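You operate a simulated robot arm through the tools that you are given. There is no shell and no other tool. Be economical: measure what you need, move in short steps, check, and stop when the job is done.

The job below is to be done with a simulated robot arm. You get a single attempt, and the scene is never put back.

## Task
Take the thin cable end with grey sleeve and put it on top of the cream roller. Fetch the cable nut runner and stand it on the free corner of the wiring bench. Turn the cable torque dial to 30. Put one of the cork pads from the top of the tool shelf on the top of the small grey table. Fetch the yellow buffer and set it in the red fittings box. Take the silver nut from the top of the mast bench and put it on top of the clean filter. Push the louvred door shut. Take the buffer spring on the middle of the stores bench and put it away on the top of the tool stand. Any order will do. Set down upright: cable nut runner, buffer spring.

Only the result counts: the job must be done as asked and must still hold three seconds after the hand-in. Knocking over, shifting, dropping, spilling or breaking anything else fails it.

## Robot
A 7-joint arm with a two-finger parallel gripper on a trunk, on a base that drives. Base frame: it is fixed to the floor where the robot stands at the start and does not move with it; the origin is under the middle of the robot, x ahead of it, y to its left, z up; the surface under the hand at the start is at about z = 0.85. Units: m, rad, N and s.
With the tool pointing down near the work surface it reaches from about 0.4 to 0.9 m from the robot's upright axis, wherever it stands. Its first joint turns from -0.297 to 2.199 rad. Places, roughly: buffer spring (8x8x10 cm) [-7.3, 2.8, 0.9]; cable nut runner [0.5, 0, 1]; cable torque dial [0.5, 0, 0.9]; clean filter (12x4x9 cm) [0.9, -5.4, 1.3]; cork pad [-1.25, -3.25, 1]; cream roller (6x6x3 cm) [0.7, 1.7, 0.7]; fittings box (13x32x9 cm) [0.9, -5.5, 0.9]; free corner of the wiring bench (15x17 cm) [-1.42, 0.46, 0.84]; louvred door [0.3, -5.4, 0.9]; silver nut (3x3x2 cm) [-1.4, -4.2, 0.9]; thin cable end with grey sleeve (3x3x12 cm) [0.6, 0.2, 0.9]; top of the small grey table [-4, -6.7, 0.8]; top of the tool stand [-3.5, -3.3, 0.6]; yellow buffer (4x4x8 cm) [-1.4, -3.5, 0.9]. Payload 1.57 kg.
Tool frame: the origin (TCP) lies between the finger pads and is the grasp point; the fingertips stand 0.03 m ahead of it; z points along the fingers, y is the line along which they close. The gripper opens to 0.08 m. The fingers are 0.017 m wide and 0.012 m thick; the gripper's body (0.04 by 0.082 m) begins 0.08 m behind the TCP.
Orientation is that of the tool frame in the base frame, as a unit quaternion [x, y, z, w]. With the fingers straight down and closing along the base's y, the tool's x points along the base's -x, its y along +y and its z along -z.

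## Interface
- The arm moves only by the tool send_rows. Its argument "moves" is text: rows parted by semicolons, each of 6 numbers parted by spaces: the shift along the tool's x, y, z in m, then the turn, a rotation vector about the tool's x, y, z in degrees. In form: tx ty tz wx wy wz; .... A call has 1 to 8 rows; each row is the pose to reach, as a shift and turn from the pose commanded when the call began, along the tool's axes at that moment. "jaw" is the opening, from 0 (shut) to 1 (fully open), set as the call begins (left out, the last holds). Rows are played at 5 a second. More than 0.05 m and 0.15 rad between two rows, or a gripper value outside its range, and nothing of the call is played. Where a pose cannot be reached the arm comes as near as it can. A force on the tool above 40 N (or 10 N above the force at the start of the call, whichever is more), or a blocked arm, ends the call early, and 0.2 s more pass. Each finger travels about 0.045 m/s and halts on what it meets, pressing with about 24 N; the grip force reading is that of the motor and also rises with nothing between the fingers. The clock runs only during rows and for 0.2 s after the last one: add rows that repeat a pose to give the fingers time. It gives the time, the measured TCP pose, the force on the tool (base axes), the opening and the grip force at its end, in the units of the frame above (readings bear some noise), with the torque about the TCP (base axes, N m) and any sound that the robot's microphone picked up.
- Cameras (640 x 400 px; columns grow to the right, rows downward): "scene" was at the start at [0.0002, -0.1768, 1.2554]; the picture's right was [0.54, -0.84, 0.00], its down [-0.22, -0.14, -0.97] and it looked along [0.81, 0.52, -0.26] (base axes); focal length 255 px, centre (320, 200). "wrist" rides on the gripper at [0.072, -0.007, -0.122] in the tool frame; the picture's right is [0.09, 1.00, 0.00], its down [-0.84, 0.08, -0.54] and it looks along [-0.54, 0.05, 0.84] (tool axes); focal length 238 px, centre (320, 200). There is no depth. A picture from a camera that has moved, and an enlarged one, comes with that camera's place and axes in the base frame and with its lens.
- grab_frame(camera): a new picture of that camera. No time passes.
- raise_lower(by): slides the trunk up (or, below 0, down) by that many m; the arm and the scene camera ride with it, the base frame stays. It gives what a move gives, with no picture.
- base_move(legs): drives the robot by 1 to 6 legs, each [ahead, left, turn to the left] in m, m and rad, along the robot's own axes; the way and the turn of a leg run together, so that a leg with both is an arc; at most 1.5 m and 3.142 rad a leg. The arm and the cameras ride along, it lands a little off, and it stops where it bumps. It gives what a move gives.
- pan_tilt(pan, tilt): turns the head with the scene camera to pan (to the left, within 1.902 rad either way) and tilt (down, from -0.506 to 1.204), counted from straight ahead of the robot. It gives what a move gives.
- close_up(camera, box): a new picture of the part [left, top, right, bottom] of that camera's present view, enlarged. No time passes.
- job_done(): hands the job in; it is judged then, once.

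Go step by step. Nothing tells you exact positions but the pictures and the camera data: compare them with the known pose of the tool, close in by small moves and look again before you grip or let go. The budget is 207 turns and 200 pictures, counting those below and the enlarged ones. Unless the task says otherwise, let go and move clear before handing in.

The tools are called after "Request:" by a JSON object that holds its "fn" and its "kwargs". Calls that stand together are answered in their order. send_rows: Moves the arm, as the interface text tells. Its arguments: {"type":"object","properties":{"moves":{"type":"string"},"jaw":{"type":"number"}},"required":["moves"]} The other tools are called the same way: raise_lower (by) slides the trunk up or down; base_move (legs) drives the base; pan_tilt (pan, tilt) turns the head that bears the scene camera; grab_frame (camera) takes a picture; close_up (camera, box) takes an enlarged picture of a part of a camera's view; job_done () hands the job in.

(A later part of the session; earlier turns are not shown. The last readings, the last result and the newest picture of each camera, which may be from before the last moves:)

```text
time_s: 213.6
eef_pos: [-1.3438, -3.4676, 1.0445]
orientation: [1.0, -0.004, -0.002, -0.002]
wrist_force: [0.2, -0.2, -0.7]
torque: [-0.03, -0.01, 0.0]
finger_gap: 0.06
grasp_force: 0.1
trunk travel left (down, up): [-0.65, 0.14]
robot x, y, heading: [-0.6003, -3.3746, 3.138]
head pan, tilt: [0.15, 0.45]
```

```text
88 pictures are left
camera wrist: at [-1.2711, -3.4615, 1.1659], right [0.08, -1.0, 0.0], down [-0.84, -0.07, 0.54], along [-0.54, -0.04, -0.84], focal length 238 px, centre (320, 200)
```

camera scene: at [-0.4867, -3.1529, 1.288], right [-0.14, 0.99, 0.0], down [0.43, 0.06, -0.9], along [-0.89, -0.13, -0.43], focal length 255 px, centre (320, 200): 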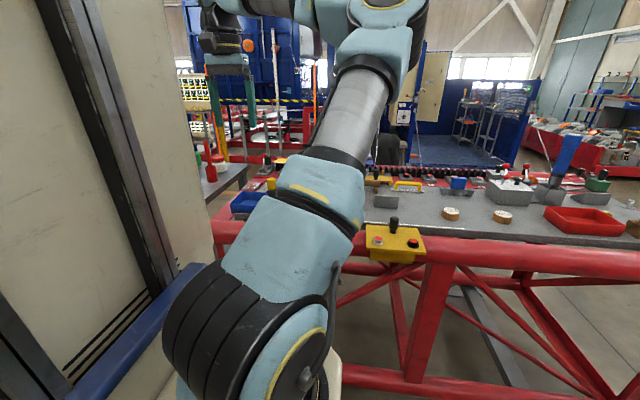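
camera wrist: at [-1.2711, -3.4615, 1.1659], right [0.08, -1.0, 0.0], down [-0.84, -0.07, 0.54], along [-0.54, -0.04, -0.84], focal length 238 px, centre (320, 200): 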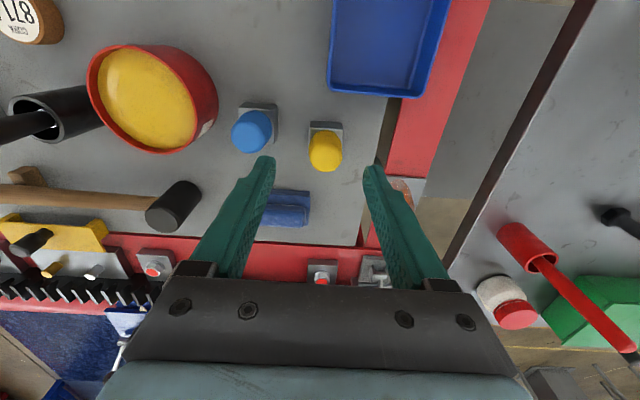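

I'll fine-align (-14 mm x, -7 mm y) and descend around the buffer.

Request:
{"fn": "send_rows", "kwargs": {"moves": "-0.014 0.007 0 0 0 0; -0.014 0.007 0.04 0 0 0; -0.014 0.007 0.075 0 0 0; -0.014 0.007 0.075 0 0 0"}}

Request:
{"fn": "grab_frame", "kwargs": {"camera": "wrist"}}

```text
time_s: 214.6
eef_pos: [-1.3612, -3.4766, 0.9658]
orientation: [1.0, -0.004, -0.002, -0.002]
wrist_force: [0.2, 0.3, 1.6]
torque: [-0.01, 0.02, -0.04]
finger_gap: 0.0598
grasp_force: 0.0
trunk travel left (down, up): [-0.65, 0.14]
robot x, y, heading: [-0.5992, -3.3688, 3.135]
head pan, tilt: [0.15, 0.45]
```

```text
87 pictures are left
camera wrist: at [-1.2876, -3.4701, 1.0883], right [0.08, -1.0, 0.0], down [-0.84, -0.07, 0.54], along [-0.54, -0.04, -0.84], focal length 238 px, centre (320, 200)
```

wrist: 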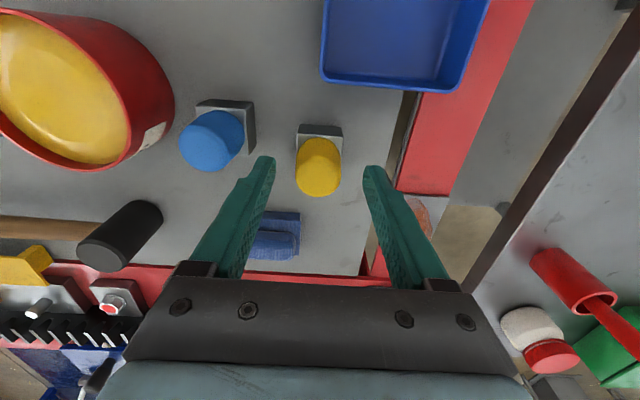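

Centred. I'll descend 5 cm and grip.

Request:
{"fn": "send_rows", "kwargs": {"moves": "0.001 -0.001 0.025 0 0 0; 0.001 -0.001 0.05 0 0 0; 0.001 -0.001 0.05 0 0 0"}}

Request:
{"fn": "send_rows", "kwargs": {"moves": "0 0 0 0 0 0; 0 0 0 0 0 0; 0 0 0 0 0 0; 0 0 0 0 0 0", "jaw": 0.2}}

Request:
{"fn": "send_rows", "kwargs": {"moves": "0 0 -0.02 0 0 0; 0 0 -0.05 0 0 0; 0 0 -0.09 0 0 0; 0 0 -0.13 0 0 0; 0 0 -0.18 0 0 0; 0 0 -0.23 0 0 0; 0 0 -0.27 0 0 0"}}

Request:
{"fn": "grab_frame", "kwargs": {"camera": "wrist"}}

```text
time_s: 215.4
eef_pos: [-1.3599, -3.4748, 0.9158]
orientation: [1.0, -0.004, -0.002, -0.002]
wrist_force: [0.1, 0.9, -0.5]
torque: [0.0, -0.03, -0.02]
finger_gap: 0.0601
grasp_force: 0.0
trunk travel left (down, up): [-0.65, 0.14]
robot x, y, heading: [-0.5986, -3.3698, 3.134]
head pan, tilt: [0.15, 0.45]
```

```text
time_s: 216.4
eef_pos: [-1.3605, -3.4751, 0.9168]
orientation: [1.0, -0.004, -0.001, -0.001]
wrist_force: [0.4, -1.4, 0.5]
torque: [-0.08, 0.02, 0.07]
finger_gap: 0.0396
grasp_force: 24.1
trunk travel left (down, up): [-0.65, 0.14]
robot x, y, heading: [-0.5974, -3.3749, 3.139]
head pan, tilt: [0.15, 0.45]
```

```text
time_s: 218.0
eef_pos: [-1.3615, -3.4752, 1.1906]
orientation: [1.0, -0.004, -0.001, -0.002]
wrist_force: [0.0, -0.3, 0.6]
torque: [-0.02, -0.06, 0.01]
finger_gap: 0.0157
grasp_force: 0.0
trunk travel left (down, up): [-0.65, 0.14]
robot x, y, heading: [-0.596, -3.3729, 3.137]
head pan, tilt: [0.15, 0.45]
```

```text
86 pictures are left
camera wrist: at [-1.288, -3.4691, 1.3125], right [0.08, -1.0, 0.0], down [-0.84, -0.07, 0.54], along [-0.54, -0.04, -0.84], focal length 238 px, centre (320, 200)
```

wrist: 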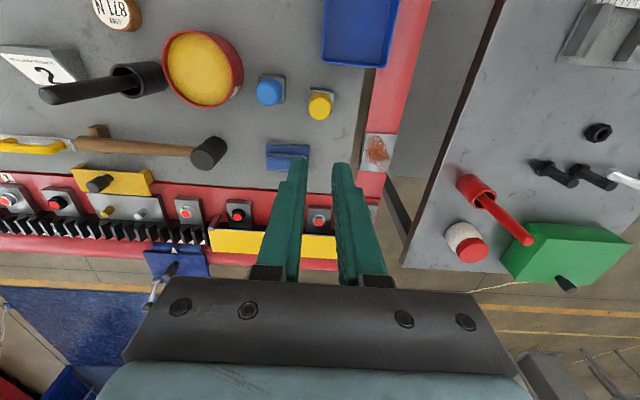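

The grip slipped off and the buffer stayed. I'll zoom in to see how it's held.

Request:
{"fn": "close_up", "kwargs": {"camera": "wrist", "box": [240, 60, 360, 140]}}

```text
5.00 times, centred on (300, 100) of wrist
camera zoom: at [-1.288, -3.4691, 1.3125], right [0.08, -1.0, 0.0], down [-0.84, -0.07, 0.54], along [-0.54, -0.04, -0.84], focal length 1192 px, centre (420, 700)
```

zoom: 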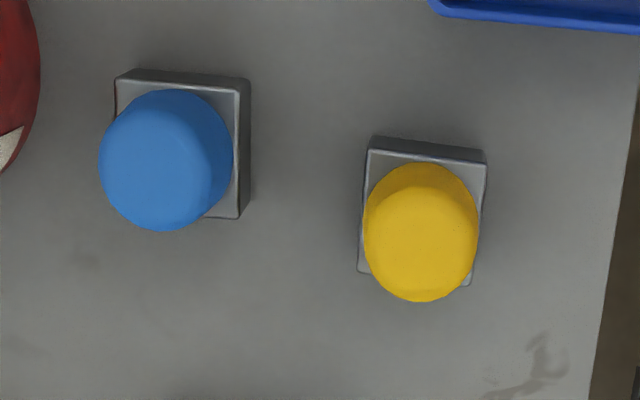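

The fingers had caught the buffer's square base plate, not the cylinder. I'll regrip slightly higher on the cylinder itself.

Request:
{"fn": "send_rows", "kwargs": {"moves": "-0.001 -0.001 0.04 0 0 0; -0.001 -0.001 0.08 0 0 0; -0.001 -0.001 0.12 0 0 0; -0.001 -0.001 0.16 0 0 0; -0.001 -0.001 0.2 0 0 0; -0.001 -0.001 0.235 0 0 0; -0.001 -0.001 0.257 0 0 0; -0.001 -0.001 0.257 0 0 0", "jaw": 0.72}}

Request:
{"fn": "send_rows", "kwargs": {"moves": "0 0 0 0 0 0; 0 0 0 0 0 0; 0 0 0 0 0 0; 0 0 0 0 0 0; 0 0 0 0 0 0", "jaw": 0.1}}

Request:
{"fn": "send_rows", "kwargs": {"moves": "0 0 -0.01 0 0 0; 0 0 -0.03 0 0 0; 0 0 -0.05 0 0 0; 0 0 -0.05 0 0 0"}}

Request:
{"fn": "grab_frame", "kwargs": {"camera": "wrist"}}

```text
time_s: 219.8
eef_pos: [-1.3631, -3.4735, 0.9285]
orientation: [1.0, -0.004, -0.002, -0.002]
wrist_force: [-0.4, -0.3, 0.0]
torque: [-0.01, 0.01, -0.01]
finger_gap: 0.0576
grasp_force: 0.1
trunk travel left (down, up): [-0.65, 0.14]
robot x, y, heading: [-0.5959, -3.3699, 3.134]
head pan, tilt: [0.15, 0.45]
```

```text
time_s: 221.0
eef_pos: [-1.3619, -3.4735, 0.9285]
orientation: [1.0, -0.004, -0.002, -0.002]
wrist_force: [-0.2, -4.4, 2.6]
torque: [-0.19, 0.03, 0.0]
finger_gap: 0.0371
grasp_force: 24.2
trunk travel left (down, up): [-0.65, 0.14]
robot x, y, heading: [-0.5975, -3.3722, 3.134]
head pan, tilt: [0.15, 0.45]
```

```text
time_s: 222.0
eef_pos: [-1.3618, -3.4703, 0.9779]
orientation: [1.0, -0.004, -0.001, -0.002]
wrist_force: [0.5, 0.0, -3.7]
torque: [0.02, -0.04, -0.02]
finger_gap: 0.037
grasp_force: 24.2
trunk travel left (down, up): [-0.65, 0.14]
robot x, y, heading: [-0.5993, -3.3713, 3.135]
head pan, tilt: [0.15, 0.45]
```

```text
84 pictures are left
camera wrist: at [-1.2891, -3.4652, 1.0997], right [0.08, -1.0, 0.0], down [-0.84, -0.07, 0.54], along [-0.54, -0.04, -0.84], focal length 238 px, centre (320, 200)
```

wrist: 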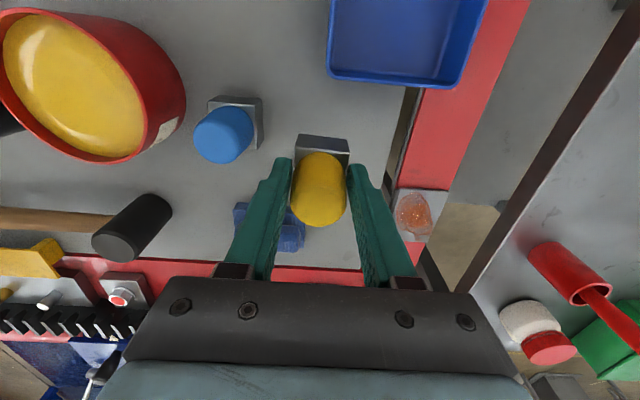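

The buffer is held. I'll lift, retract, back away and look toward the fittings box to the south-east.

Request:
{"fn": "send_rows", "kwargs": {"moves": "0 0 -0.04 0 0 0; 0 0 -0.08 0 0 0; 0.02 0 -0.12 0 0 0; 0.05 0 -0.155 0 0 0; 0.09 0 -0.18 0 0 0; 0.13 0 -0.2 0 0 0; 0.17 0 -0.2 0 0 0"}}

Request:
{"fn": "base_move", "kwargs": {"legs": [[-0.5, 0, 0], [0, 0, 2.2]]}}

Request:
{"fn": "pan_tilt", "kwargs": {"pan": -0.1, "tilt": 0.25}}

Request:
{"fn": "grab_frame", "kwargs": {"camera": "scene"}}

```text
time_s: 223.6
eef_pos: [-1.1916, -3.4759, 1.1779]
orientation: [1.0, -0.005, -0.001, -0.002]
wrist_force: [0.2, -0.8, -3.8]
torque: [0.01, -0.04, -0.03]
finger_gap: 0.0371
grasp_force: 24.1
trunk travel left (down, up): [-0.65, 0.14]
robot x, y, heading: [-0.5975, -3.3725, 3.134]
head pan, tilt: [0.15, 0.45]
```

```text
time_s: 231.7
eef_pos: [0.3292, -3.7791, 1.1773]
orientation: [0.447, 0.894, -0.002, 0.0]
wrist_force: [0.6, -0.5, -3.4]
torque: [0.04, 0.04, -0.02]
finger_gap: 0.0374
grasp_force: 24.1
trunk travel left (down, up): [-0.65, 0.14]
robot x, y, heading: [-0.1139, -3.3715, -0.923]
head pan, tilt: [0.15, 0.45]
```

```text
time_s: 232.5
eef_pos: [0.3297, -3.7789, 1.1766]
orientation: [0.446, 0.895, -0.001, -0.001]
wrist_force: [0.3, 0.1, -2.9]
torque: [0.02, 0.01, 0.01]
finger_gap: 0.0372
grasp_force: 23.7
trunk travel left (down, up): [-0.65, 0.14]
robot x, y, heading: [-0.117, -3.3698, -0.921]
head pan, tilt: [-0.099, 0.25]
```

```text
83 pictures are left
camera scene: at [-0.2937, -3.5228, 1.3066], right [-0.85, -0.52, 0.0], down [-0.13, 0.21, -0.97], along [0.51, -0.83, -0.25], focal length 255 px, centre (320, 200)
```

scene: 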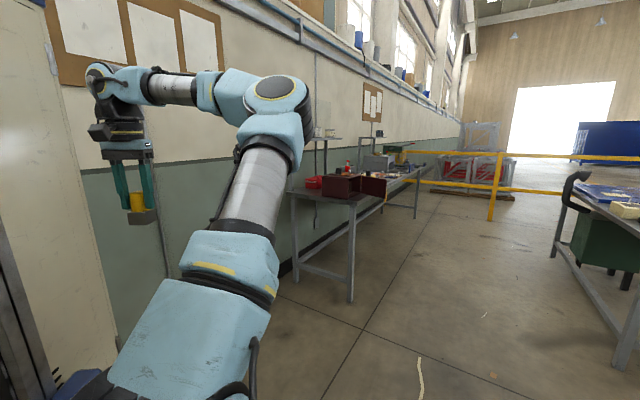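

Request:
{"fn": "close_up", "kwargs": {"camera": "scene", "box": [270, 100, 430, 230]}}

```text
3.08 times, centred on (350, 165) of scene
camera zoom: at [-0.2937, -3.5228, 1.3066], right [-0.85, -0.52, 0.0], down [-0.13, 0.21, -0.97], along [0.51, -0.83, -0.25], focal length 785 px, centre (228, 308)
```

zoom: 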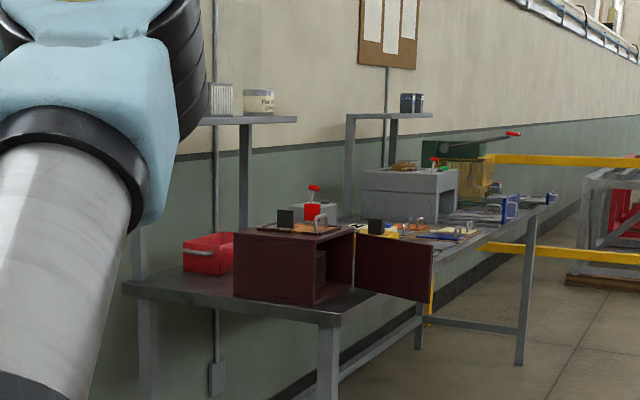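

I see the maroon cabinet with its open door, the red fittings box to its left, and the clean filter on a shelf above. I'll drive closer for a better view of the layout.

Request:
{"fn": "base_move", "kwargs": {"legs": [[0, -0.55, 0], [0.9, 0, 0], [0, 0, 0.6]]}}

Request:
{"fn": "pan_tilt", "kwargs": {"pan": -0.15, "tilt": 0.25}}

Request:
{"fn": "grab_frame", "kwargs": {"camera": "scene"}}

```text
time_s: 241.6
eef_pos: [0.5754, -4.5248, 1.1771]
orientation: [0.177, 0.984, -0.002, 0.001]
wrist_force: [0.0, 0.3, -2.9]
torque: [-0.01, 0.01, 0.0]
finger_gap: 0.0373
grasp_force: 24.6
trunk travel left (down, up): [-0.65, 0.14]
robot x, y, heading: [-0.0188, -4.424, -0.347]
head pan, tilt: [-0.099, 0.25]
```

```text
time_s: 242.2
eef_pos: [0.575, -4.524, 1.1781]
orientation: [0.177, 0.984, -0.001, 0.0]
wrist_force: [0.7, 0.0, -2.9]
torque: [0.06, 0.01, -0.01]
finger_gap: 0.0373
grasp_force: 23.7
trunk travel left (down, up): [-0.65, 0.14]
robot x, y, heading: [-0.0171, -4.4188, -0.352]
head pan, tilt: [-0.15, 0.25]
```

```text
81 pictures are left
camera scene: at [-0.0884, -4.6502, 1.3066], right [-0.48, -0.88, 0.0], down [-0.22, 0.12, -0.97], along [0.85, -0.47, -0.25], focal length 255 px, centre (320, 200)
```

scene: 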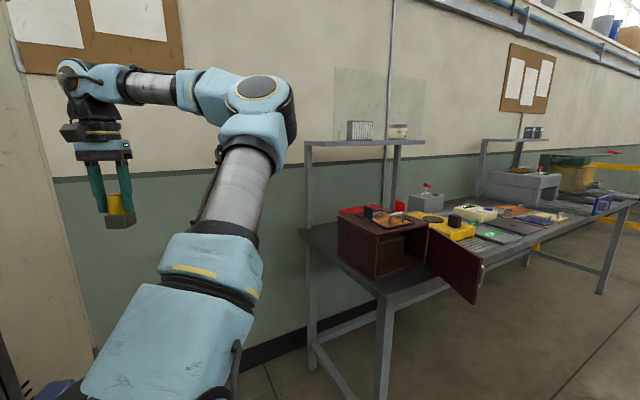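

The shelf with the filter hangs over the back of the bench. I'll get an overhead look with the wrist camera from the west side.

Request:
{"fn": "base_move", "kwargs": {"legs": [[0, 0, 0.352], [-0.2, -0.9, 0]]}}

Request:
{"fn": "grab_frame", "kwargs": {"camera": "wrist"}}

Request:
{"fn": "pan_tilt", "kwargs": {"pan": 0.3, "tilt": 0.35}}

Request:
{"fn": "grab_frame", "kwargs": {"camera": "scene"}}

```text
time_s: 248.1
eef_pos: [0.3725, -5.1981, 1.1763]
orientation: [0.001, 1.0, -0.002, 0.001]
wrist_force: [-0.4, -0.2, -3.6]
torque: [0.01, 0.03, 0.0]
finger_gap: 0.0373
grasp_force: 24.1
trunk travel left (down, up): [-0.65, 0.14]
robot x, y, heading: [-0.2201, -5.3057, 0.0]
head pan, tilt: [-0.15, 0.25]
```

```text
80 pictures are left
camera wrist: at [0.3024, -5.2029, 1.2991], right [-0.09, 1.0, 0.0], down [0.84, 0.08, 0.54], along [0.54, 0.05, -0.84], focal length 238 px, centre (320, 200)
```

wrist: 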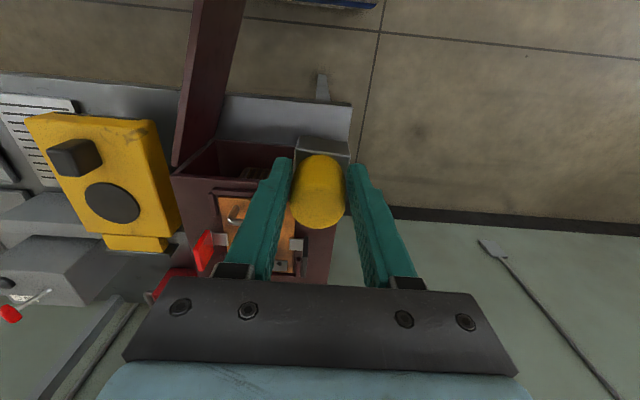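

```text
time_s: 249.0
eef_pos: [0.3725, -5.197, 1.1778]
orientation: [0.002, 1.0, -0.002, 0.001]
wrist_force: [-0.3, -0.1, -3.8]
torque: [0.01, 0.03, -0.02]
finger_gap: 0.0372
grasp_force: 24.1
trunk travel left (down, up): [-0.65, 0.14]
robot x, y, heading: [-0.2229, -5.3066, 0.002]
head pan, tilt: [0.3, 0.351]
```

```text
79 pictures are left
camera scene: at [-0.208, -5.5035, 1.2972], right [0.3, -0.96, 0.0], down [-0.33, -0.1, -0.94], along [0.9, 0.28, -0.34], focal length 255 px, centre (320, 200)
```

scene: 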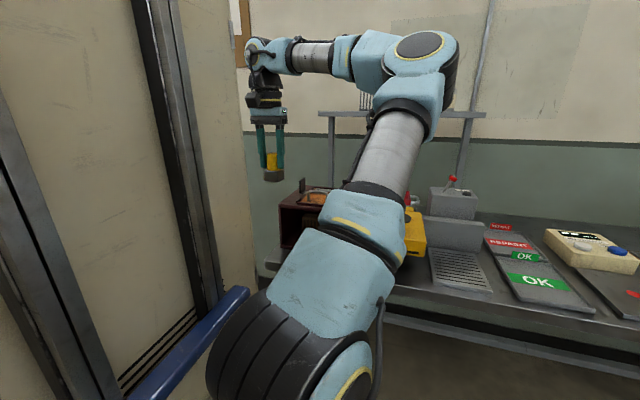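

The shelf front edge is at x ≈ .83, directly over the fittings box, so I'll reach in beneath it with the tool tilted ~45° forward. I'll shift south clear of the door and tilt.

Request:
{"fn": "base_move", "kwargs": {"legs": [[0, -0.45, 0]]}}

Request:
{"fn": "send_rows", "kwargs": {"moves": "0 0 0 0 -7.5 0; 0 0 0 0 -15 0; 0 0 0 0 -22.5 0; 0 0 0 0 -30 0; 0 0 0 0 -37.5 0; 0 0 0 0 -45 0; 0 0 0 0 -45 0"}}

Request:
{"fn": "grab_frame", "kwargs": {"camera": "wrist"}}

Request:
{"fn": "grab_frame", "kwargs": {"camera": "scene"}}

```text
time_s: 251.7
eef_pos: [0.3739, -5.6499, 1.1768]
orientation: [0.003, 1.0, -0.002, 0.0]
wrist_force: [-0.1, 0.3, -3.0]
torque: [0.01, 0.02, 0.01]
finger_gap: 0.037
grasp_force: 24.1
trunk travel left (down, up): [-0.65, 0.14]
robot x, y, heading: [-0.224, -5.7552, -0.002]
head pan, tilt: [0.3, 0.351]
```

```text
time_s: 253.3
eef_pos: [0.3739, -5.6496, 1.1772]
orientation: [0.002, 0.923, -0.003, 0.385]
wrist_force: [0.4, -0.2, -4.1]
torque: [0.0, 0.14, 0.0]
finger_gap: 0.037
grasp_force: 24.2
trunk travel left (down, up): [-0.65, 0.14]
robot x, y, heading: [-0.2193, -5.7531, -0.001]
head pan, tilt: [0.3, 0.351]
```

```text
78 pictures are left
camera wrist: at [0.2374, -5.6547, 1.2122], right [-0.06, 1.0, -0.07], down [0.21, 0.08, 0.98], along [0.98, 0.04, -0.21], focal length 238 px, centre (320, 200)
```

wrist: 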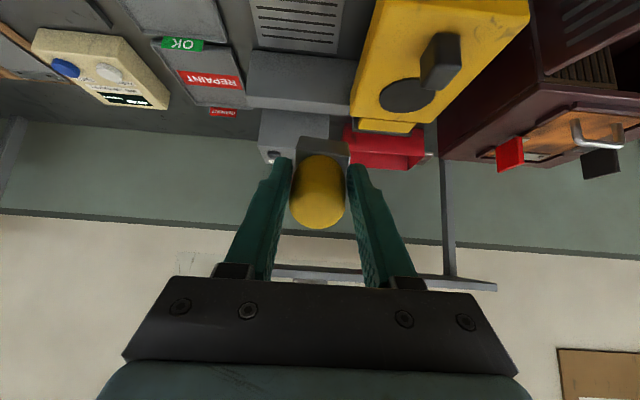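

```text
77 pictures are left
camera scene: at [-0.2087, -5.9536, 1.2972], right [0.29, -0.96, 0.0], down [-0.33, -0.1, -0.94], along [0.9, 0.28, -0.34], focal length 255 px, centre (320, 200)
```

scene: 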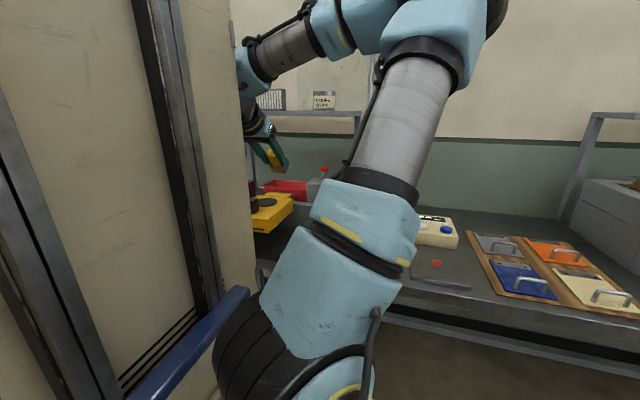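

Request:
{"fn": "close_up", "kwargs": {"camera": "wrist", "box": [320, 90, 480, 200]}}

Request:
{"fn": "close_up", "kwargs": {"camera": "scene", "box": [230, 80, 370, 240]}}

```text
3.64 times, centred on (400, 145) of wrist
camera zoom: at [0.2374, -5.6547, 1.2122], right [-0.06, 1.0, -0.07], down [0.21, 0.08, 0.98], along [0.98, 0.04, -0.21], focal length 867 px, centre (29, 400)
```

zoom: 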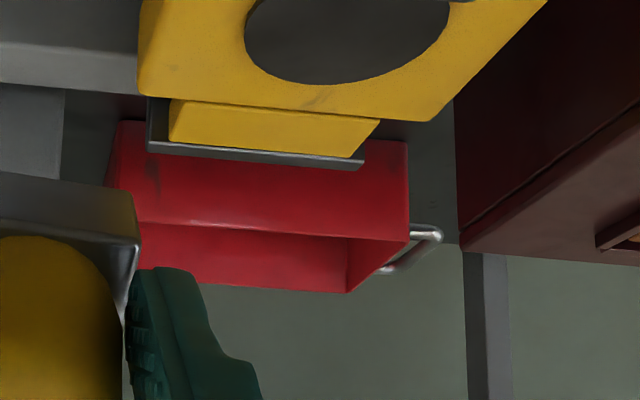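

```text
2.50 times, centred on (300, 160) of scene
camera zoom: at [-0.2087, -5.9536, 1.2972], right [0.29, -0.96, 0.0], down [-0.33, -0.1, -0.94], along [0.9, 0.28, -0.34], focal length 638 px, centre (370, 300)
```

zoom: 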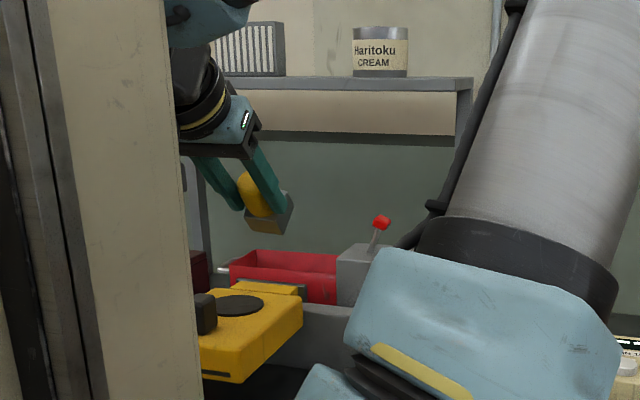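

The box rim is at z ≈ .93, x .856–.974, y -5.34 to -5.66. I'll drive ahead and slide the buffer in under the shelf.

Request:
{"fn": "base_move", "kwargs": {"legs": [[0.18, 0, 0]]}}

Request:
{"fn": "send_rows", "kwargs": {"moves": "-0.021 0.028 0.026 0 0 0; -0.042 0.056 0.052 0 0 0; -0.063 0.085 0.078 0 0 0; -0.085 0.113 0.104 0 0 0; -0.106 0.141 0.13 0 0 0; -0.127 0.17 0.156 0 0 0; -0.127 0.17 0.156 0 0 0"}}

Request:
{"fn": "grab_frame", "kwargs": {"camera": "wrist"}}

Request:
{"fn": "grab_frame", "kwargs": {"camera": "scene"}}

```text
time_s: 254.8
eef_pos: [0.5601, -5.6526, 1.1775]
orientation: [0.004, 0.924, -0.003, 0.383]
wrist_force: [-0.3, -0.7, -3.8]
torque: [0.0, 0.1, 0.01]
finger_gap: 0.037
grasp_force: 24.2
trunk travel left (down, up): [-0.65, 0.14]
robot x, y, heading: [-0.0323, -5.7564, -0.003]
head pan, tilt: [0.3, 0.351]
```

```text
time_s: 256.4
eef_pos: [0.7625, -5.486, 1.1581]
orientation: [0.004, 0.923, -0.005, 0.384]
wrist_force: [0.0, 0.4, -3.7]
torque: [0.03, 0.1, -0.04]
finger_gap: 0.0369
grasp_force: 23.9
trunk travel left (down, up): [-0.65, 0.14]
robot x, y, heading: [-0.034, -5.7565, -0.002]
head pan, tilt: [0.3, 0.351]
```

```text
74 pictures are left
camera wrist: at [0.626, -5.4911, 1.1933], right [-0.06, 1.0, -0.07], down [0.21, 0.08, 0.98], along [0.98, 0.04, -0.21], focal length 238 px, centre (320, 200)
```

wrist: 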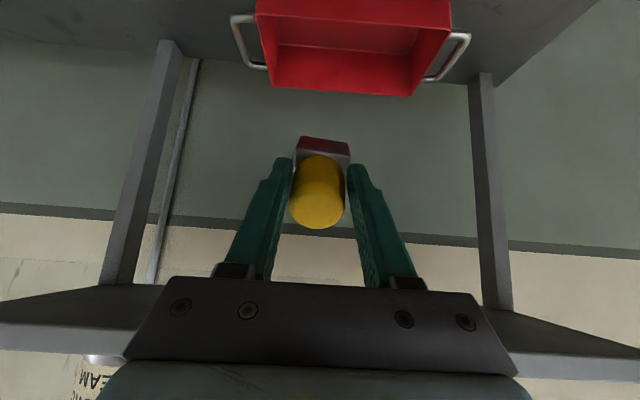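

```text
73 pictures are left
camera scene: at [-0.0239, -5.9543, 1.2972], right [0.29, -0.96, 0.0], down [-0.33, -0.1, -0.94], along [0.9, 0.27, -0.34], focal length 255 px, centre (320, 200)
```

scene: 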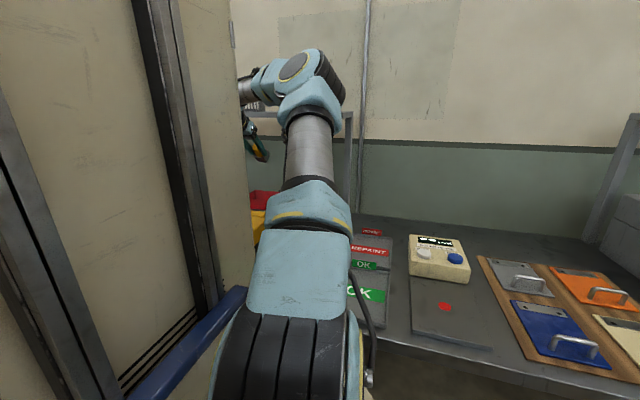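

The box is straight ahead under the shelf. I'll move forward and down into it.

Request:
{"fn": "send_rows", "kwargs": {"moves": "0.014 0.004 0.0424 0 0 0; 0.0247 0.008 0.0884 0 0 0; 0.0354 0.012 0.1343 0 0 0; 0.0438 0.016 0.1817 0 0 0; 0.0569 0.016 0.2285 0 0 0; 0.0725 0.016 0.2457 0 0 0; 0.0725 0.016 0.2457 0 0 0"}}

Request:
{"fn": "grab_frame", "kwargs": {"camera": "wrist"}}

```text
time_s: 258.0
eef_pos: [0.885, -5.4699, 0.934]
orientation: [0.004, 0.924, -0.004, 0.383]
wrist_force: [-0.1, 0.7, -3.5]
torque: [0.0, 0.1, 0.04]
finger_gap: 0.0368
grasp_force: 24.0
trunk travel left (down, up): [-0.65, 0.14]
robot x, y, heading: [-0.0329, -5.7528, -0.007]
head pan, tilt: [0.3, 0.351]
```

```text
72 pictures are left
camera wrist: at [0.7482, -5.4751, 0.9689], right [-0.06, 1.0, -0.07], down [0.21, 0.08, 0.98], along [0.98, 0.04, -0.21], focal length 238 px, centre (320, 200)
```

wrist: 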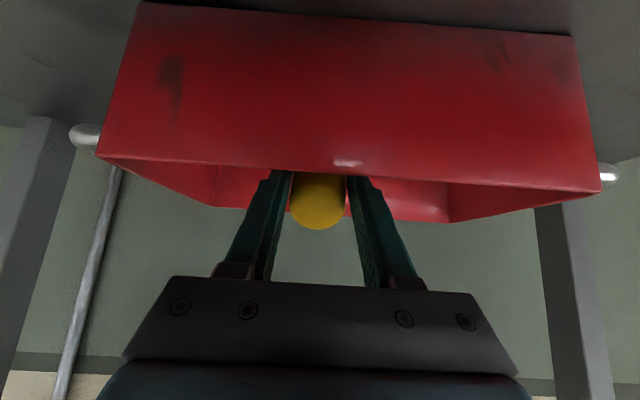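

The buffer is inside the box walls. I'll lower a touch more and release.

Request:
{"fn": "send_rows", "kwargs": {"moves": "0.008 0 0.008 0 0 0; 0.012 0 0.012 0 0 0; 0.012 0 0.012 0 0 0"}}

Request:
{"fn": "send_rows", "kwargs": {"moves": "0 0 0 0 0 0; 0 0 0 0 0 0; 0 0 0 0 0 0; 0 0 0 0 0 0; 0 0 0 0 0 0", "jaw": 0.8}}

Request:
{"fn": "send_rows", "kwargs": {"moves": "0 0 -0.03 0 0 0; -0.01 0 -0.07 0 0 0; -0.02 0 -0.115 0 0 0; -0.03 0 -0.16 0 0 0; -0.04 0 -0.2 0 0 0; -0.04 0 -0.24 0 0 0"}}

Request:
{"fn": "grab_frame", "kwargs": {"camera": "wrist"}}

```text
time_s: 258.8
eef_pos: [0.8839, -5.4701, 0.9168]
orientation: [0.004, 0.923, -0.003, 0.384]
wrist_force: [-0.4, -0.9, -2.7]
torque: [0.01, 0.11, 0.05]
finger_gap: 0.0371
grasp_force: 23.6
trunk travel left (down, up): [-0.65, 0.14]
robot x, y, heading: [-0.0338, -5.7553, -0.004]
head pan, tilt: [0.3, 0.351]
```

```text
time_s: 260.0
eef_pos: [0.8835, -5.4704, 0.9161]
orientation: [0.004, 0.924, -0.004, 0.383]
wrist_force: [-0.1, -0.1, -0.3]
torque: [0.01, -0.03, 0.0]
finger_gap: 0.0639
grasp_force: 0.1
trunk travel left (down, up): [-0.65, 0.14]
robot x, y, heading: [-0.0312, -5.7593, 0.001]
head pan, tilt: [0.3, 0.351]
```

```text
time_s: 261.4
eef_pos: [0.745, -5.4705, 1.1129]
orientation: [0.003, 0.924, -0.003, 0.383]
wrist_force: [0.0, -0.7, -0.3]
torque: [0.02, 0.0, 0.0]
finger_gap: 0.0637
grasp_force: 0.2
trunk travel left (down, up): [-0.65, 0.14]
robot x, y, heading: [-0.0307, -5.756, -0.006]
head pan, tilt: [0.3, 0.351]
```

```text
71 pictures are left
camera wrist: at [0.6079, -5.4742, 1.1486], right [-0.05, 1.0, -0.07], down [0.21, 0.08, 0.97], along [0.98, 0.04, -0.21], focal length 238 px, centre (320, 200)
```

wrist: 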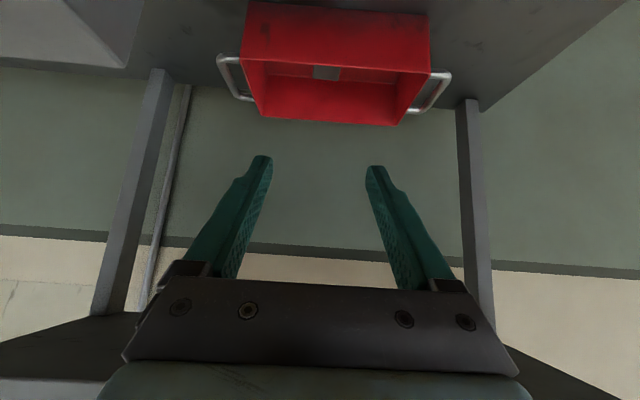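

The buffer lies in the box. Next the door: I'll retract, restore the tool to vertical, and look at the door from above.

Request:
{"fn": "send_rows", "kwargs": {"moves": "0.01 0 -0.045 0 0 0; 0.02 0 -0.09 0 0 0; 0.03 0 -0.135 0 0 0; 0.04 0 -0.17 0 0 0", "jaw": 0}}

Request:
{"fn": "send_rows", "kwargs": {"moves": "0 0 0 0 7.5 0; 0 0 0 0 15 0; 0 0 0 0 22.5 0; 0 0 0 0 30 0; 0 0 0 0 37.5 0; 0 0 0 0 45 0; 0 0 0 0 45 0"}}

Request:
{"fn": "base_move", "kwargs": {"legs": [[-0.27, 0, 0]]}}

Request:
{"fn": "grab_frame", "kwargs": {"camera": "wrist"}}

```text
time_s: 262.4
eef_pos: [0.6051, -5.4669, 1.1928]
orientation: [0.007, 0.926, -0.007, 0.378]
wrist_force: [0.5, -0.1, -0.4]
torque: [0.04, -0.03, 0.03]
finger_gap: 0.0
grasp_force: 13.0
trunk travel left (down, up): [-0.65, 0.14]
robot x, y, heading: [-0.0346, -5.7584, -0.005]
head pan, tilt: [0.3, 0.351]
```

```text
time_s: 264.0
eef_pos: [0.5946, -5.4666, 1.2041]
orientation: [0.006, 1.0, -0.002, 0.0]
wrist_force: [0.3, 0.5, 0.6]
torque: [-0.02, 0.0, -0.02]
finger_gap: 0.0
grasp_force: 21.4
trunk travel left (down, up): [-0.65, 0.14]
robot x, y, heading: [-0.0294, -5.7527, -0.001]
head pan, tilt: [0.3, 0.351]
```

```text
time_s: 266.0
eef_pos: [0.3207, -5.466, 1.2049]
orientation: [0.007, 1.0, -0.001, 0.0]
wrist_force: [0.1, 0.5, 0.2]
torque: [0.0, 0.01, 0.0]
finger_gap: 0.0
grasp_force: 21.3
trunk travel left (down, up): [-0.65, 0.14]
robot x, y, heading: [-0.3049, -5.7552, -0.012]
head pan, tilt: [0.3, 0.351]
```

```text
70 pictures are left
camera wrist: at [0.2496, -5.471, 1.3256], right [-0.08, 1.0, 0.0], down [0.84, 0.07, 0.54], along [0.54, 0.04, -0.84], focal length 238 px, centre (320, 200)
```

wrist: 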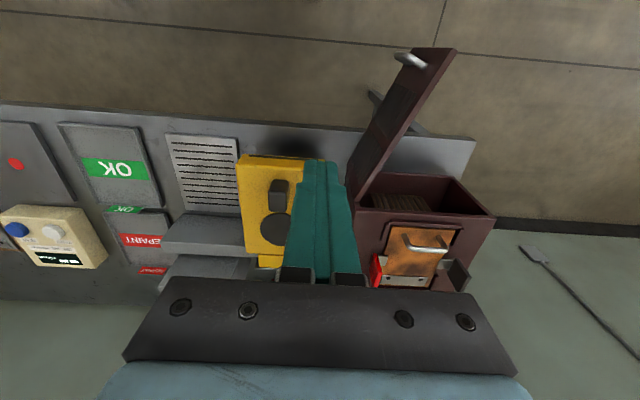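

The door is open about 75°, hinged at about (.456, -5.395) with its top at ~1.02. I'll lower the closed fingers on its outer side and sweep it shut along its arc.

Request:
{"fn": "send_rows", "kwargs": {"moves": "-0.002 0.018 0.04 0 0 0; -0.004 0.036 0.085 0 0 0; -0.004 0.036 0.13 0 0 0; -0.004 0.036 0.175 0 0 0; -0.004 0.036 0.22 0 0 0; -0.004 0.036 0.22 0 0 0"}}

Request:
{"fn": "send_rows", "kwargs": {"moves": "-0.010 0.04 0 0 0 0; -0.017 0.065 0 0 0 0; -0.026 0.092 0 0 0 0; -0.039 0.114 0 0 0 0; -0.055 0.129 0 0 0 0; -0.071 0.141 0 0 0 0; -0.088 0.148 0 0 0 0; -0.101 0.152 0 0 0 0"}}

Request:
{"fn": "grab_frame", "kwargs": {"camera": "wrist"}}

```text
time_s: 267.4
eef_pos: [0.3249, -5.4334, 0.9838]
orientation: [0.007, 1.0, 0.0, 0.002]
wrist_force: [-0.4, 0.0, 1.0]
torque: [-0.01, 0.02, -0.01]
finger_gap: 0.0
grasp_force: 21.2
trunk travel left (down, up): [-0.65, 0.14]
robot x, y, heading: [-0.3055, -5.7538, -0.01]
head pan, tilt: [0.3, 0.351]
```

```text
time_s: 269.2
eef_pos: [0.3309, -5.4128, 0.9819]
orientation: [0.007, 1.0, 0.0, 0.001]
wrist_force: [-0.3, -0.2, 0.3]
torque: [-0.03, -0.01, 0.04]
finger_gap: 0.0
grasp_force: 21.3
out of reach, approached as far as the arm can: row 1, 2, 3, 4, 5, 6, 7, 8
trunk travel left (down, up): [-0.65, 0.14]
robot x, y, heading: [-0.3063, -5.7518, -0.007]
head pan, tilt: [0.3, 0.351]
```

```text
69 pictures are left
camera wrist: at [0.2596, -5.4185, 1.1044], right [-0.08, 1.0, 0.0], down [0.84, 0.07, 0.54], along [0.54, 0.04, -0.84], focal length 238 px, centre (320, 200)
```

wrist: 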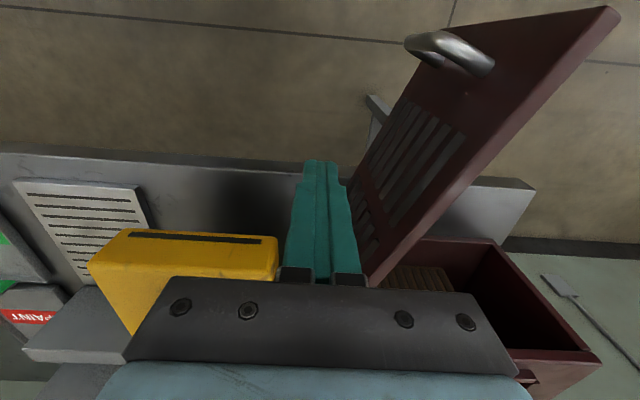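

The arm is at a joint limit there, so I'll use small base legs to carry the fingers along the arc instead.

Request:
{"fn": "base_move", "kwargs": {"legs": [[0.011, 0.061, 0], [0.022, 0.036, 0], [0.032, 0.027, 0], [0.03, 0.011, 0]]}}

Request:
{"fn": "grab_frame", "kwargs": {"camera": "wrist"}}

```text
time_s: 271.6
eef_pos: [0.4273, -5.2803, 0.9821]
orientation: [0.006, 1.0, -0.002, 0.001]
wrist_force: [-0.4, -0.4, 0.0]
torque: [0.01, 0.0, 0.02]
finger_gap: 0.0
grasp_force: 21.6
trunk travel left (down, up): [-0.65, 0.14]
robot x, y, heading: [-0.2142, -5.6174, -0.015]
head pan, tilt: [0.3, 0.351]
```

```text
68 pictures are left
camera wrist: at [0.355, -5.2848, 1.1044], right [-0.08, 1.0, 0.0], down [0.84, 0.07, 0.54], along [0.54, 0.04, -0.84], focal length 238 px, centre (320, 200)
```

wrist: 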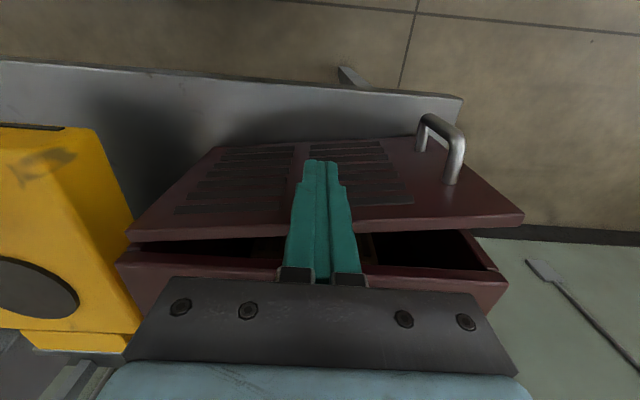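

Nearly shut. I'll press forward gently until it seats.

Request:
{"fn": "send_rows", "kwargs": {"moves": "-0.008 0.005 0 0 0 0; -0.016 0.01 0 0 0 0; -0.022 0.01 0 0 0 0; -0.028 0.01 0 0 0 0; -0.034 0.01 0 0 0 0; -0.034 0.01 0 0 0 0"}}

Request:
{"fn": "grab_frame", "kwargs": {"camera": "wrist"}}

```text
time_s: 273.0
eef_pos: [0.4389, -5.2803, 0.9828]
orientation: [0.007, 1.0, -0.001, 0.001]
wrist_force: [-0.7, -0.2, -0.5]
torque: [0.01, -0.01, 0.01]
finger_gap: 0.0
grasp_force: 21.2
out of reach, approached as far as the arm can: row 1, 2, 3, 4, 5, 6
trunk travel left (down, up): [-0.65, 0.14]
robot x, y, heading: [-0.2099, -5.6225, -0.007]
head pan, tilt: [0.3, 0.351]
```

```text
67 pictures are left
camera wrist: at [0.3675, -5.2854, 1.1043], right [-0.08, 1.0, 0.0], down [0.84, 0.07, 0.54], along [0.54, 0.04, -0.84], focal length 238 px, centre (320, 200)
```

wrist: 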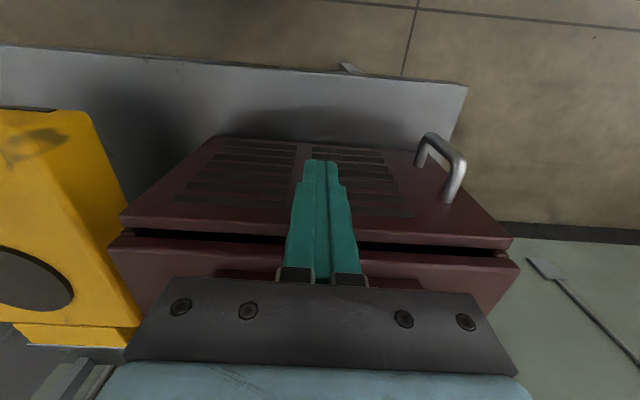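

Request:
{"fn": "base_move", "kwargs": {"legs": [[0.012, 0, 0]]}}

Request:
{"fn": "send_rows", "kwargs": {"moves": "0 0 0 0 0 0; 0 0 0 0 0 0"}}

Request:
{"fn": "close_up", "kwargs": {"camera": "wrist", "box": [90, 110, 540, 310]}}

```text
time_s: 274.3
eef_pos: [0.4467, -5.2792, 0.9813]
orientation: [0.003, 1.0, -0.002, -0.001]
wrist_force: [-3.4, -1.9, 1.5]
torque: [0.04, -0.07, 0.06]
finger_gap: 0.0002
grasp_force: 21.3
trunk travel left (down, up): [-0.65, 0.14]
robot x, y, heading: [-0.2026, -5.6201, -0.002]
head pan, tilt: [0.3, 0.351]
stopped in leg 1: the force on the tool passed its limit at 41 N (the readings are from after the stop); the commanded pose is now the measured one
```

```text
time_s: 274.9
eef_pos: [0.4456, -5.2792, 0.9819]
orientation: [0.003, 1.0, -0.002, -0.001]
wrist_force: [-4.0, -1.0, 1.3]
torque: [0.0, -0.09, 0.02]
finger_gap: 0.0
grasp_force: 21.8
trunk travel left (down, up): [-0.65, 0.14]
robot x, y, heading: [-0.198, -5.6176, -0.01]
head pan, tilt: [0.3, 0.351]
```

```text
1.42 times, centred on (315, 210) of wrist
camera zoom: at [0.3757, -5.2844, 1.1042], right [-0.09, 1.0, 0.0], down [0.84, 0.07, 0.54], along [0.54, 0.04, -0.84], focal length 339 px, centre (327, 186)
```

zoom: 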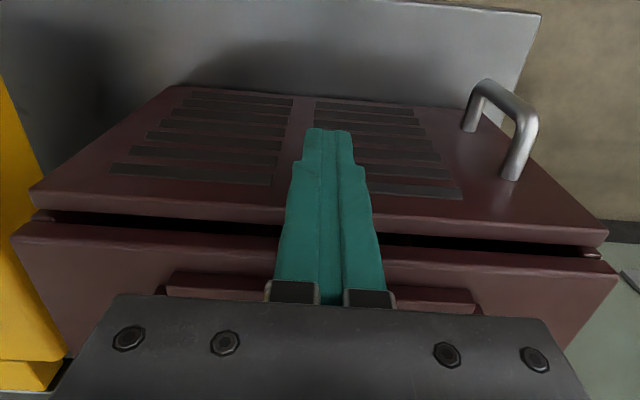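

The door is shut: it met solid resistance and sits parallel to the front. I'll back out, lift, and drive to the mast bench for the silver nut.

Request:
{"fn": "base_move", "kwargs": {"legs": [[-0.25, 0, 0]]}}

Request:
{"fn": "send_rows", "kwargs": {"moves": "0 0 -0.045 0 0 0; 0 0 -0.09 0 0 0; 0 0 -0.135 0 0 0; 0.01 -0.04 -0.16 0 0 0; 0.02 -0.08 -0.18 0 0 0; 0.03 -0.125 -0.2 0 0 0; 0.04 -0.17 -0.22 0 0 0; 0.05 -0.2 -0.22 0 0 0", "jaw": 0.6}}

Request:
{"fn": "base_move", "kwargs": {"legs": [[0, 0.3, 0], [0, 0, 3.141], [0.1, -1.25, 0]]}}

Request:
{"fn": "grab_frame", "kwargs": {"camera": "wrist"}}

```text
time_s: 276.7
eef_pos: [0.1953, -5.2765, 0.9812]
orientation: [0.002, 1.0, -0.002, -0.001]
wrist_force: [0.2, 0.8, -0.7]
torque: [-0.06, 0.01, 0.01]
finger_gap: 0.0002
grasp_force: 21.0
trunk travel left (down, up): [-0.65, 0.14]
robot x, y, heading: [-0.4515, -5.6164, -0.009]
head pan, tilt: [0.3, 0.351]
```

```text
refused: row 6 steps farther than a row can; nothing moved
```

```text
time_s: 291.1
eef_pos: [-1.1272, -4.4912, 0.9844]
orientation: [1.0, -0.007, 0.001, -0.001]
wrist_force: [0.0, 0.5, 0.0]
torque: [0.02, 0.02, -0.02]
finger_gap: 0.0
grasp_force: 21.3
trunk travel left (down, up): [-0.65, 0.14]
robot x, y, heading: [-0.4843, -4.1662, 3.097]
head pan, tilt: [0.3, 0.351]
stopped in leg 3: the robot was blocked; the commanded pose is now the measured one
```

```text
65 pictures are left
camera wrist: at [-1.0555, -4.4855, 1.1068], right [0.08, -1.0, 0.0], down [-0.84, -0.07, 0.54], along [-0.54, -0.04, -0.84], focal length 238 px, centre (320, 200)
```

wrist: 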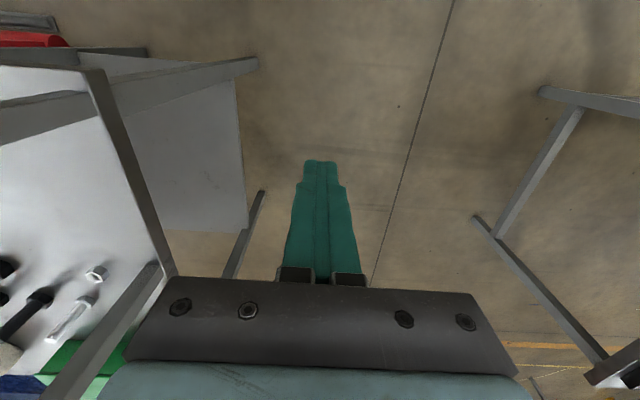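

The arm rows were refused, so the arm stayed low and the hand touched a post of the mast bench. I'll back off sideways and raise the arm now.

Request:
{"fn": "base_move", "kwargs": {"legs": [[0, 0.2, 0]]}}

Request:
{"fn": "send_rows", "kwargs": {"moves": "0 0 -0.045 0 0 0; 0 0 -0.09 0 0 0; 0 0 -0.135 0 0 0; 0 0 -0.18 0 0 0; 0.02 -0.03 -0.2 0 0 0; 0.04 -0.06 -0.22 0 0 0; 0.05 -0.1 -0.22 0 0 0", "jaw": 0.6}}

Request:
{"fn": "pan_tilt", "kwargs": {"pan": 0.1, "tilt": 0.35}}

Request:
{"fn": "grab_frame", "kwargs": {"camera": "scene"}}

Request:
{"fn": "grab_frame", "kwargs": {"camera": "wrist"}}

```text
time_s: 292.7
eef_pos: [-1.14, -4.7057, 0.983]
orientation: [1.0, -0.006, 0.002, -0.002]
wrist_force: [-0.8, -0.4, 0.1]
torque: [-0.02, -0.01, -0.01]
finger_gap: 0.0
grasp_force: 21.3
trunk travel left (down, up): [-0.65, 0.14]
robot x, y, heading: [-0.4942, -4.377, 3.102]
head pan, tilt: [0.3, 0.351]
```

```text
time_s: 294.3
eef_pos: [-1.0892, -4.6108, 1.204]
orientation: [1.0, -0.005, 0.002, -0.003]
wrist_force: [0.1, -0.1, -0.2]
torque: [0.07, 0.02, 0.0]
finger_gap: 0.0477
grasp_force: 0.1
out of reach, approached as far as the arm can: row 1, 2, 3, 4, 5
trunk travel left (down, up): [-0.65, 0.14]
robot x, y, heading: [-0.492, -4.3754, 3.11]
head pan, tilt: [0.3, 0.351]
```

```text
time_s: 295.1
eef_pos: [-1.0906, -4.6095, 1.2041]
orientation: [1.0, -0.006, 0.002, -0.003]
wrist_force: [-1.0, -0.9, 0.0]
torque: [0.01, 0.01, 0.0]
finger_gap: 0.0481
grasp_force: 0.1
trunk travel left (down, up): [-0.65, 0.14]
robot x, y, heading: [-0.4955, -4.3791, 3.1]
head pan, tilt: [0.099, 0.351]
```

```text
64 pictures are left
camera scene: at [-0.4957, -4.1533, 1.2972], right [-0.06, 1.0, 0.0], down [0.34, 0.02, -0.94], along [-0.94, -0.06, -0.34], focal length 255 px, centre (320, 200)
```

scene: 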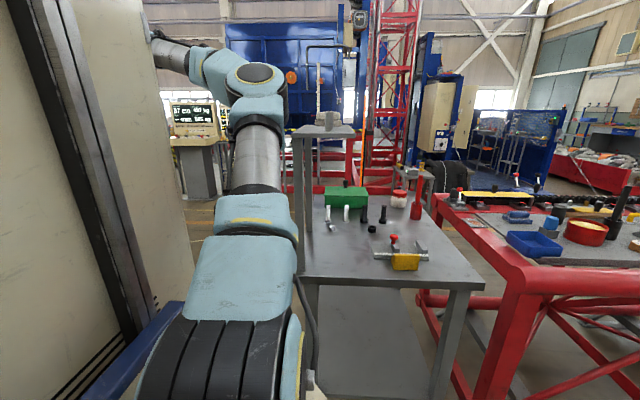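

```text
63 pictures are left
camera wrist: at [-1.0178, -4.6039, 1.3257], right [0.08, -1.0, 0.0], down [-0.84, -0.07, 0.54], along [-0.54, -0.04, -0.84], focal length 238 px, centre (320, 200)
```

wrist: 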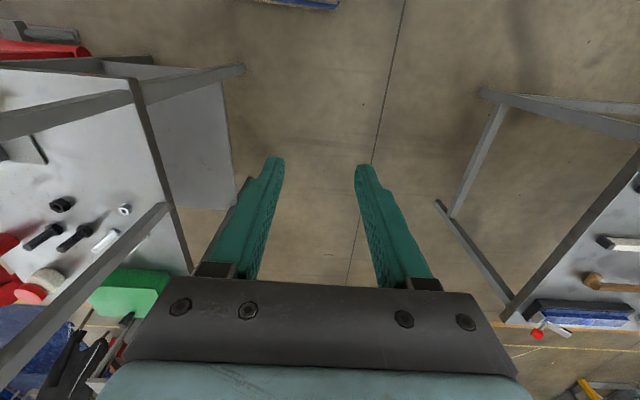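

The silver nut is near (-1.37, -4.17), close to a post with a small shelf above. I'll zoom in on this corner.

Request:
{"fn": "close_up", "kwargs": {"camera": "scene", "box": [270, 90, 450, 290]}}

Request:
{"fn": "close_up", "kwargs": {"camera": "wrist", "box": [0, 100, 240, 330]}}

```text
2.00 times, centred on (360, 190) of scene
camera zoom: at [-0.4957, -4.1533, 1.2972], right [-0.06, 1.0, 0.0], down [0.34, 0.02, -0.94], along [-0.94, -0.06, -0.34], focal length 510 px, centre (240, 220)
```

zoom: 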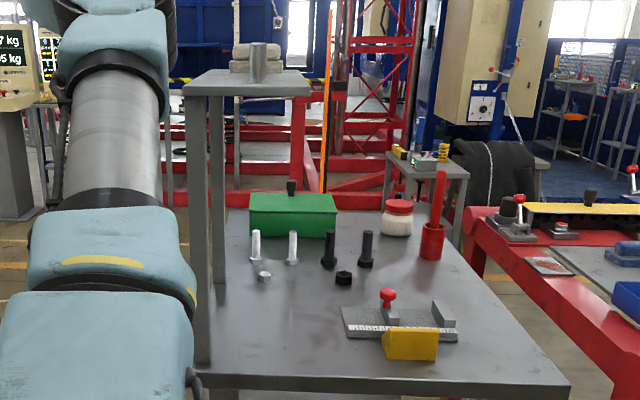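

```text
1.74 times, centred on (120, 215) of wrist
camera zoom: at [-1.0178, -4.6039, 1.3257], right [0.08, -1.0, 0.0], down [-0.84, -0.07, 0.54], along [-0.54, -0.04, -0.84], focal length 414 px, centre (668, 174)
```

zoom: 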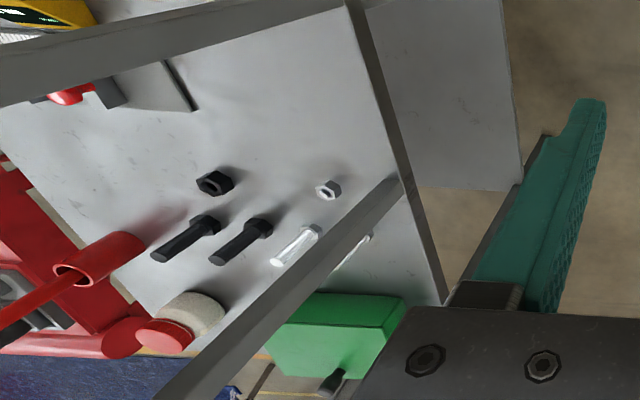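

The shelf overhangs the nut, so I'll approach with the tool yawed 45° and tilted, coming in from the north-east side. First I'll back off and reposition.

Request:
{"fn": "base_move", "kwargs": {"legs": [[-0.25, 0, 0.04], [0, -0.38, 0]]}}

Request:
{"fn": "send_rows", "kwargs": {"moves": "0 -0.03 0 0 0 -8; 0 -0.06 0 0 0 -16; 0 -0.09 0 0 0 -24; 0 -0.12 0 0 0 -32; 0 -0.14 0 0 0 -40; 0 -0.14 0 0 0 -45; 0 -0.14 0 0 0 -45"}}

Request:
{"fn": "send_rows", "kwargs": {"moves": "0 0 0 0 -8 0; 0 0 0 0 -16 0; 0 0 0 0 -24 0; 0 0 0 0 -32 0; 0 0 0 0 -40 0; 0 0 0 0 -40 0"}}

Request:
{"fn": "grab_frame", "kwargs": {"camera": "wrist"}}

```text
time_s: 298.8
eef_pos: [-0.8326, -4.2704, 1.2042]
orientation: [1.0, 0.015, 0.002, -0.003]
wrist_force: [1.0, 0.2, -0.4]
torque: [-0.01, 0.01, 0.01]
finger_gap: 0.0481
grasp_force: 0.1
trunk travel left (down, up): [-0.65, 0.14]
robot x, y, heading: [-0.2474, -4.0119, -3.135]
head pan, tilt: [0.099, 0.351]
```

```text
time_s: 300.4
eef_pos: [-0.8377, -4.1314, 1.2043]
orientation: [0.918, 0.398, 0.003, -0.002]
wrist_force: [0.5, -0.3, 0.5]
torque: [0.03, -0.01, 0.0]
finger_gap: 0.0481
grasp_force: 0.1
trunk travel left (down, up): [-0.65, 0.14]
robot x, y, heading: [-0.2455, -4.0161, -3.137]
head pan, tilt: [0.099, 0.351]
```

```text
time_s: 301.8
eef_pos: [-0.8382, -4.1295, 1.2037]
orientation: [0.863, 0.374, -0.312, 0.135]
wrist_force: [1.2, -0.5, -0.2]
torque: [0.0, -0.02, 0.0]
finger_gap: 0.048
grasp_force: 0.1
trunk travel left (down, up): [-0.65, 0.14]
robot x, y, heading: [-0.2454, -4.0114, -3.141]
head pan, tilt: [0.099, 0.351]
```

```text
60 pictures are left
camera wrist: at [-0.7497, -4.0286, 1.2516], right [0.77, -0.63, -0.06], down [-0.15, -0.27, 0.95], along [-0.62, -0.73, -0.3], focal length 238 px, centre (320, 200)
```

wrist: 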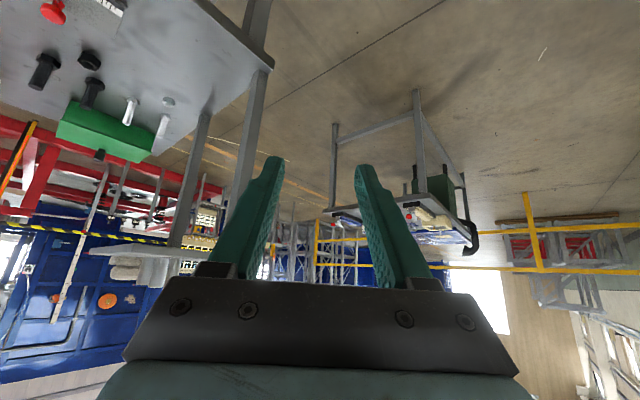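

The tilted pose works. I'll shift north, drive in, and take a look from a pre-approach point along the tool axis.

Request:
{"fn": "send_rows", "kwargs": {"moves": "0.028 -0.034 -0.023 0 0 0; 0.056 -0.0685 -0.0466 0 0 0; 0.056 -0.0685 -0.0466 0 0 0"}}

Request:
{"fn": "base_move", "kwargs": {"legs": [[0.375, 0, 0]]}}

Request:
{"fn": "grab_frame", "kwargs": {"camera": "wrist"}}

```text
refused: row 2 steps farther than a row can; nothing moved
```

```text
time_s: 303.8
eef_pos: [-1.1335, -4.1267, 1.1991]
orientation: [0.864, 0.382, -0.302, 0.13]
wrist_force: [16.1, 1.9, -0.1]
torque: [-0.16, 0.43, 0.22]
finger_gap: 0.0571
grasp_force: 5.3
trunk travel left (down, up): [-0.65, 0.14]
robot x, y, heading: [-0.5537, -4.0136, 3.138]
head pan, tilt: [0.099, 0.351]
stopped in leg 1: the force on the tool passed its limit at 113 N (the readings are from after the stop); the commanded pose is now the measured one
```

```text
59 pictures are left
camera wrist: at [-1.0482, -4.0237, 1.2501], right [0.78, -0.62, -0.06], down [-0.15, -0.29, 0.94], along [-0.6, -0.73, -0.32], focal length 238 px, centre (320, 200)
```

wrist: 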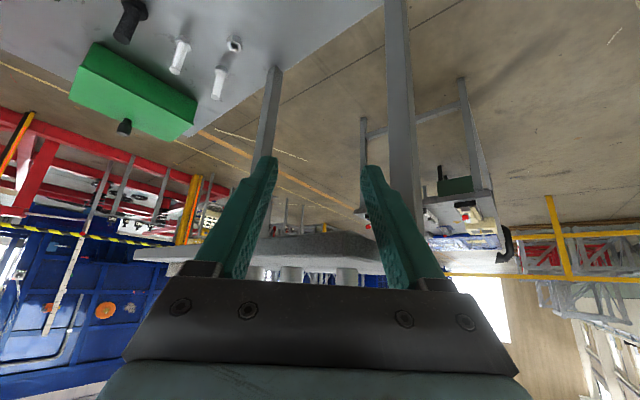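

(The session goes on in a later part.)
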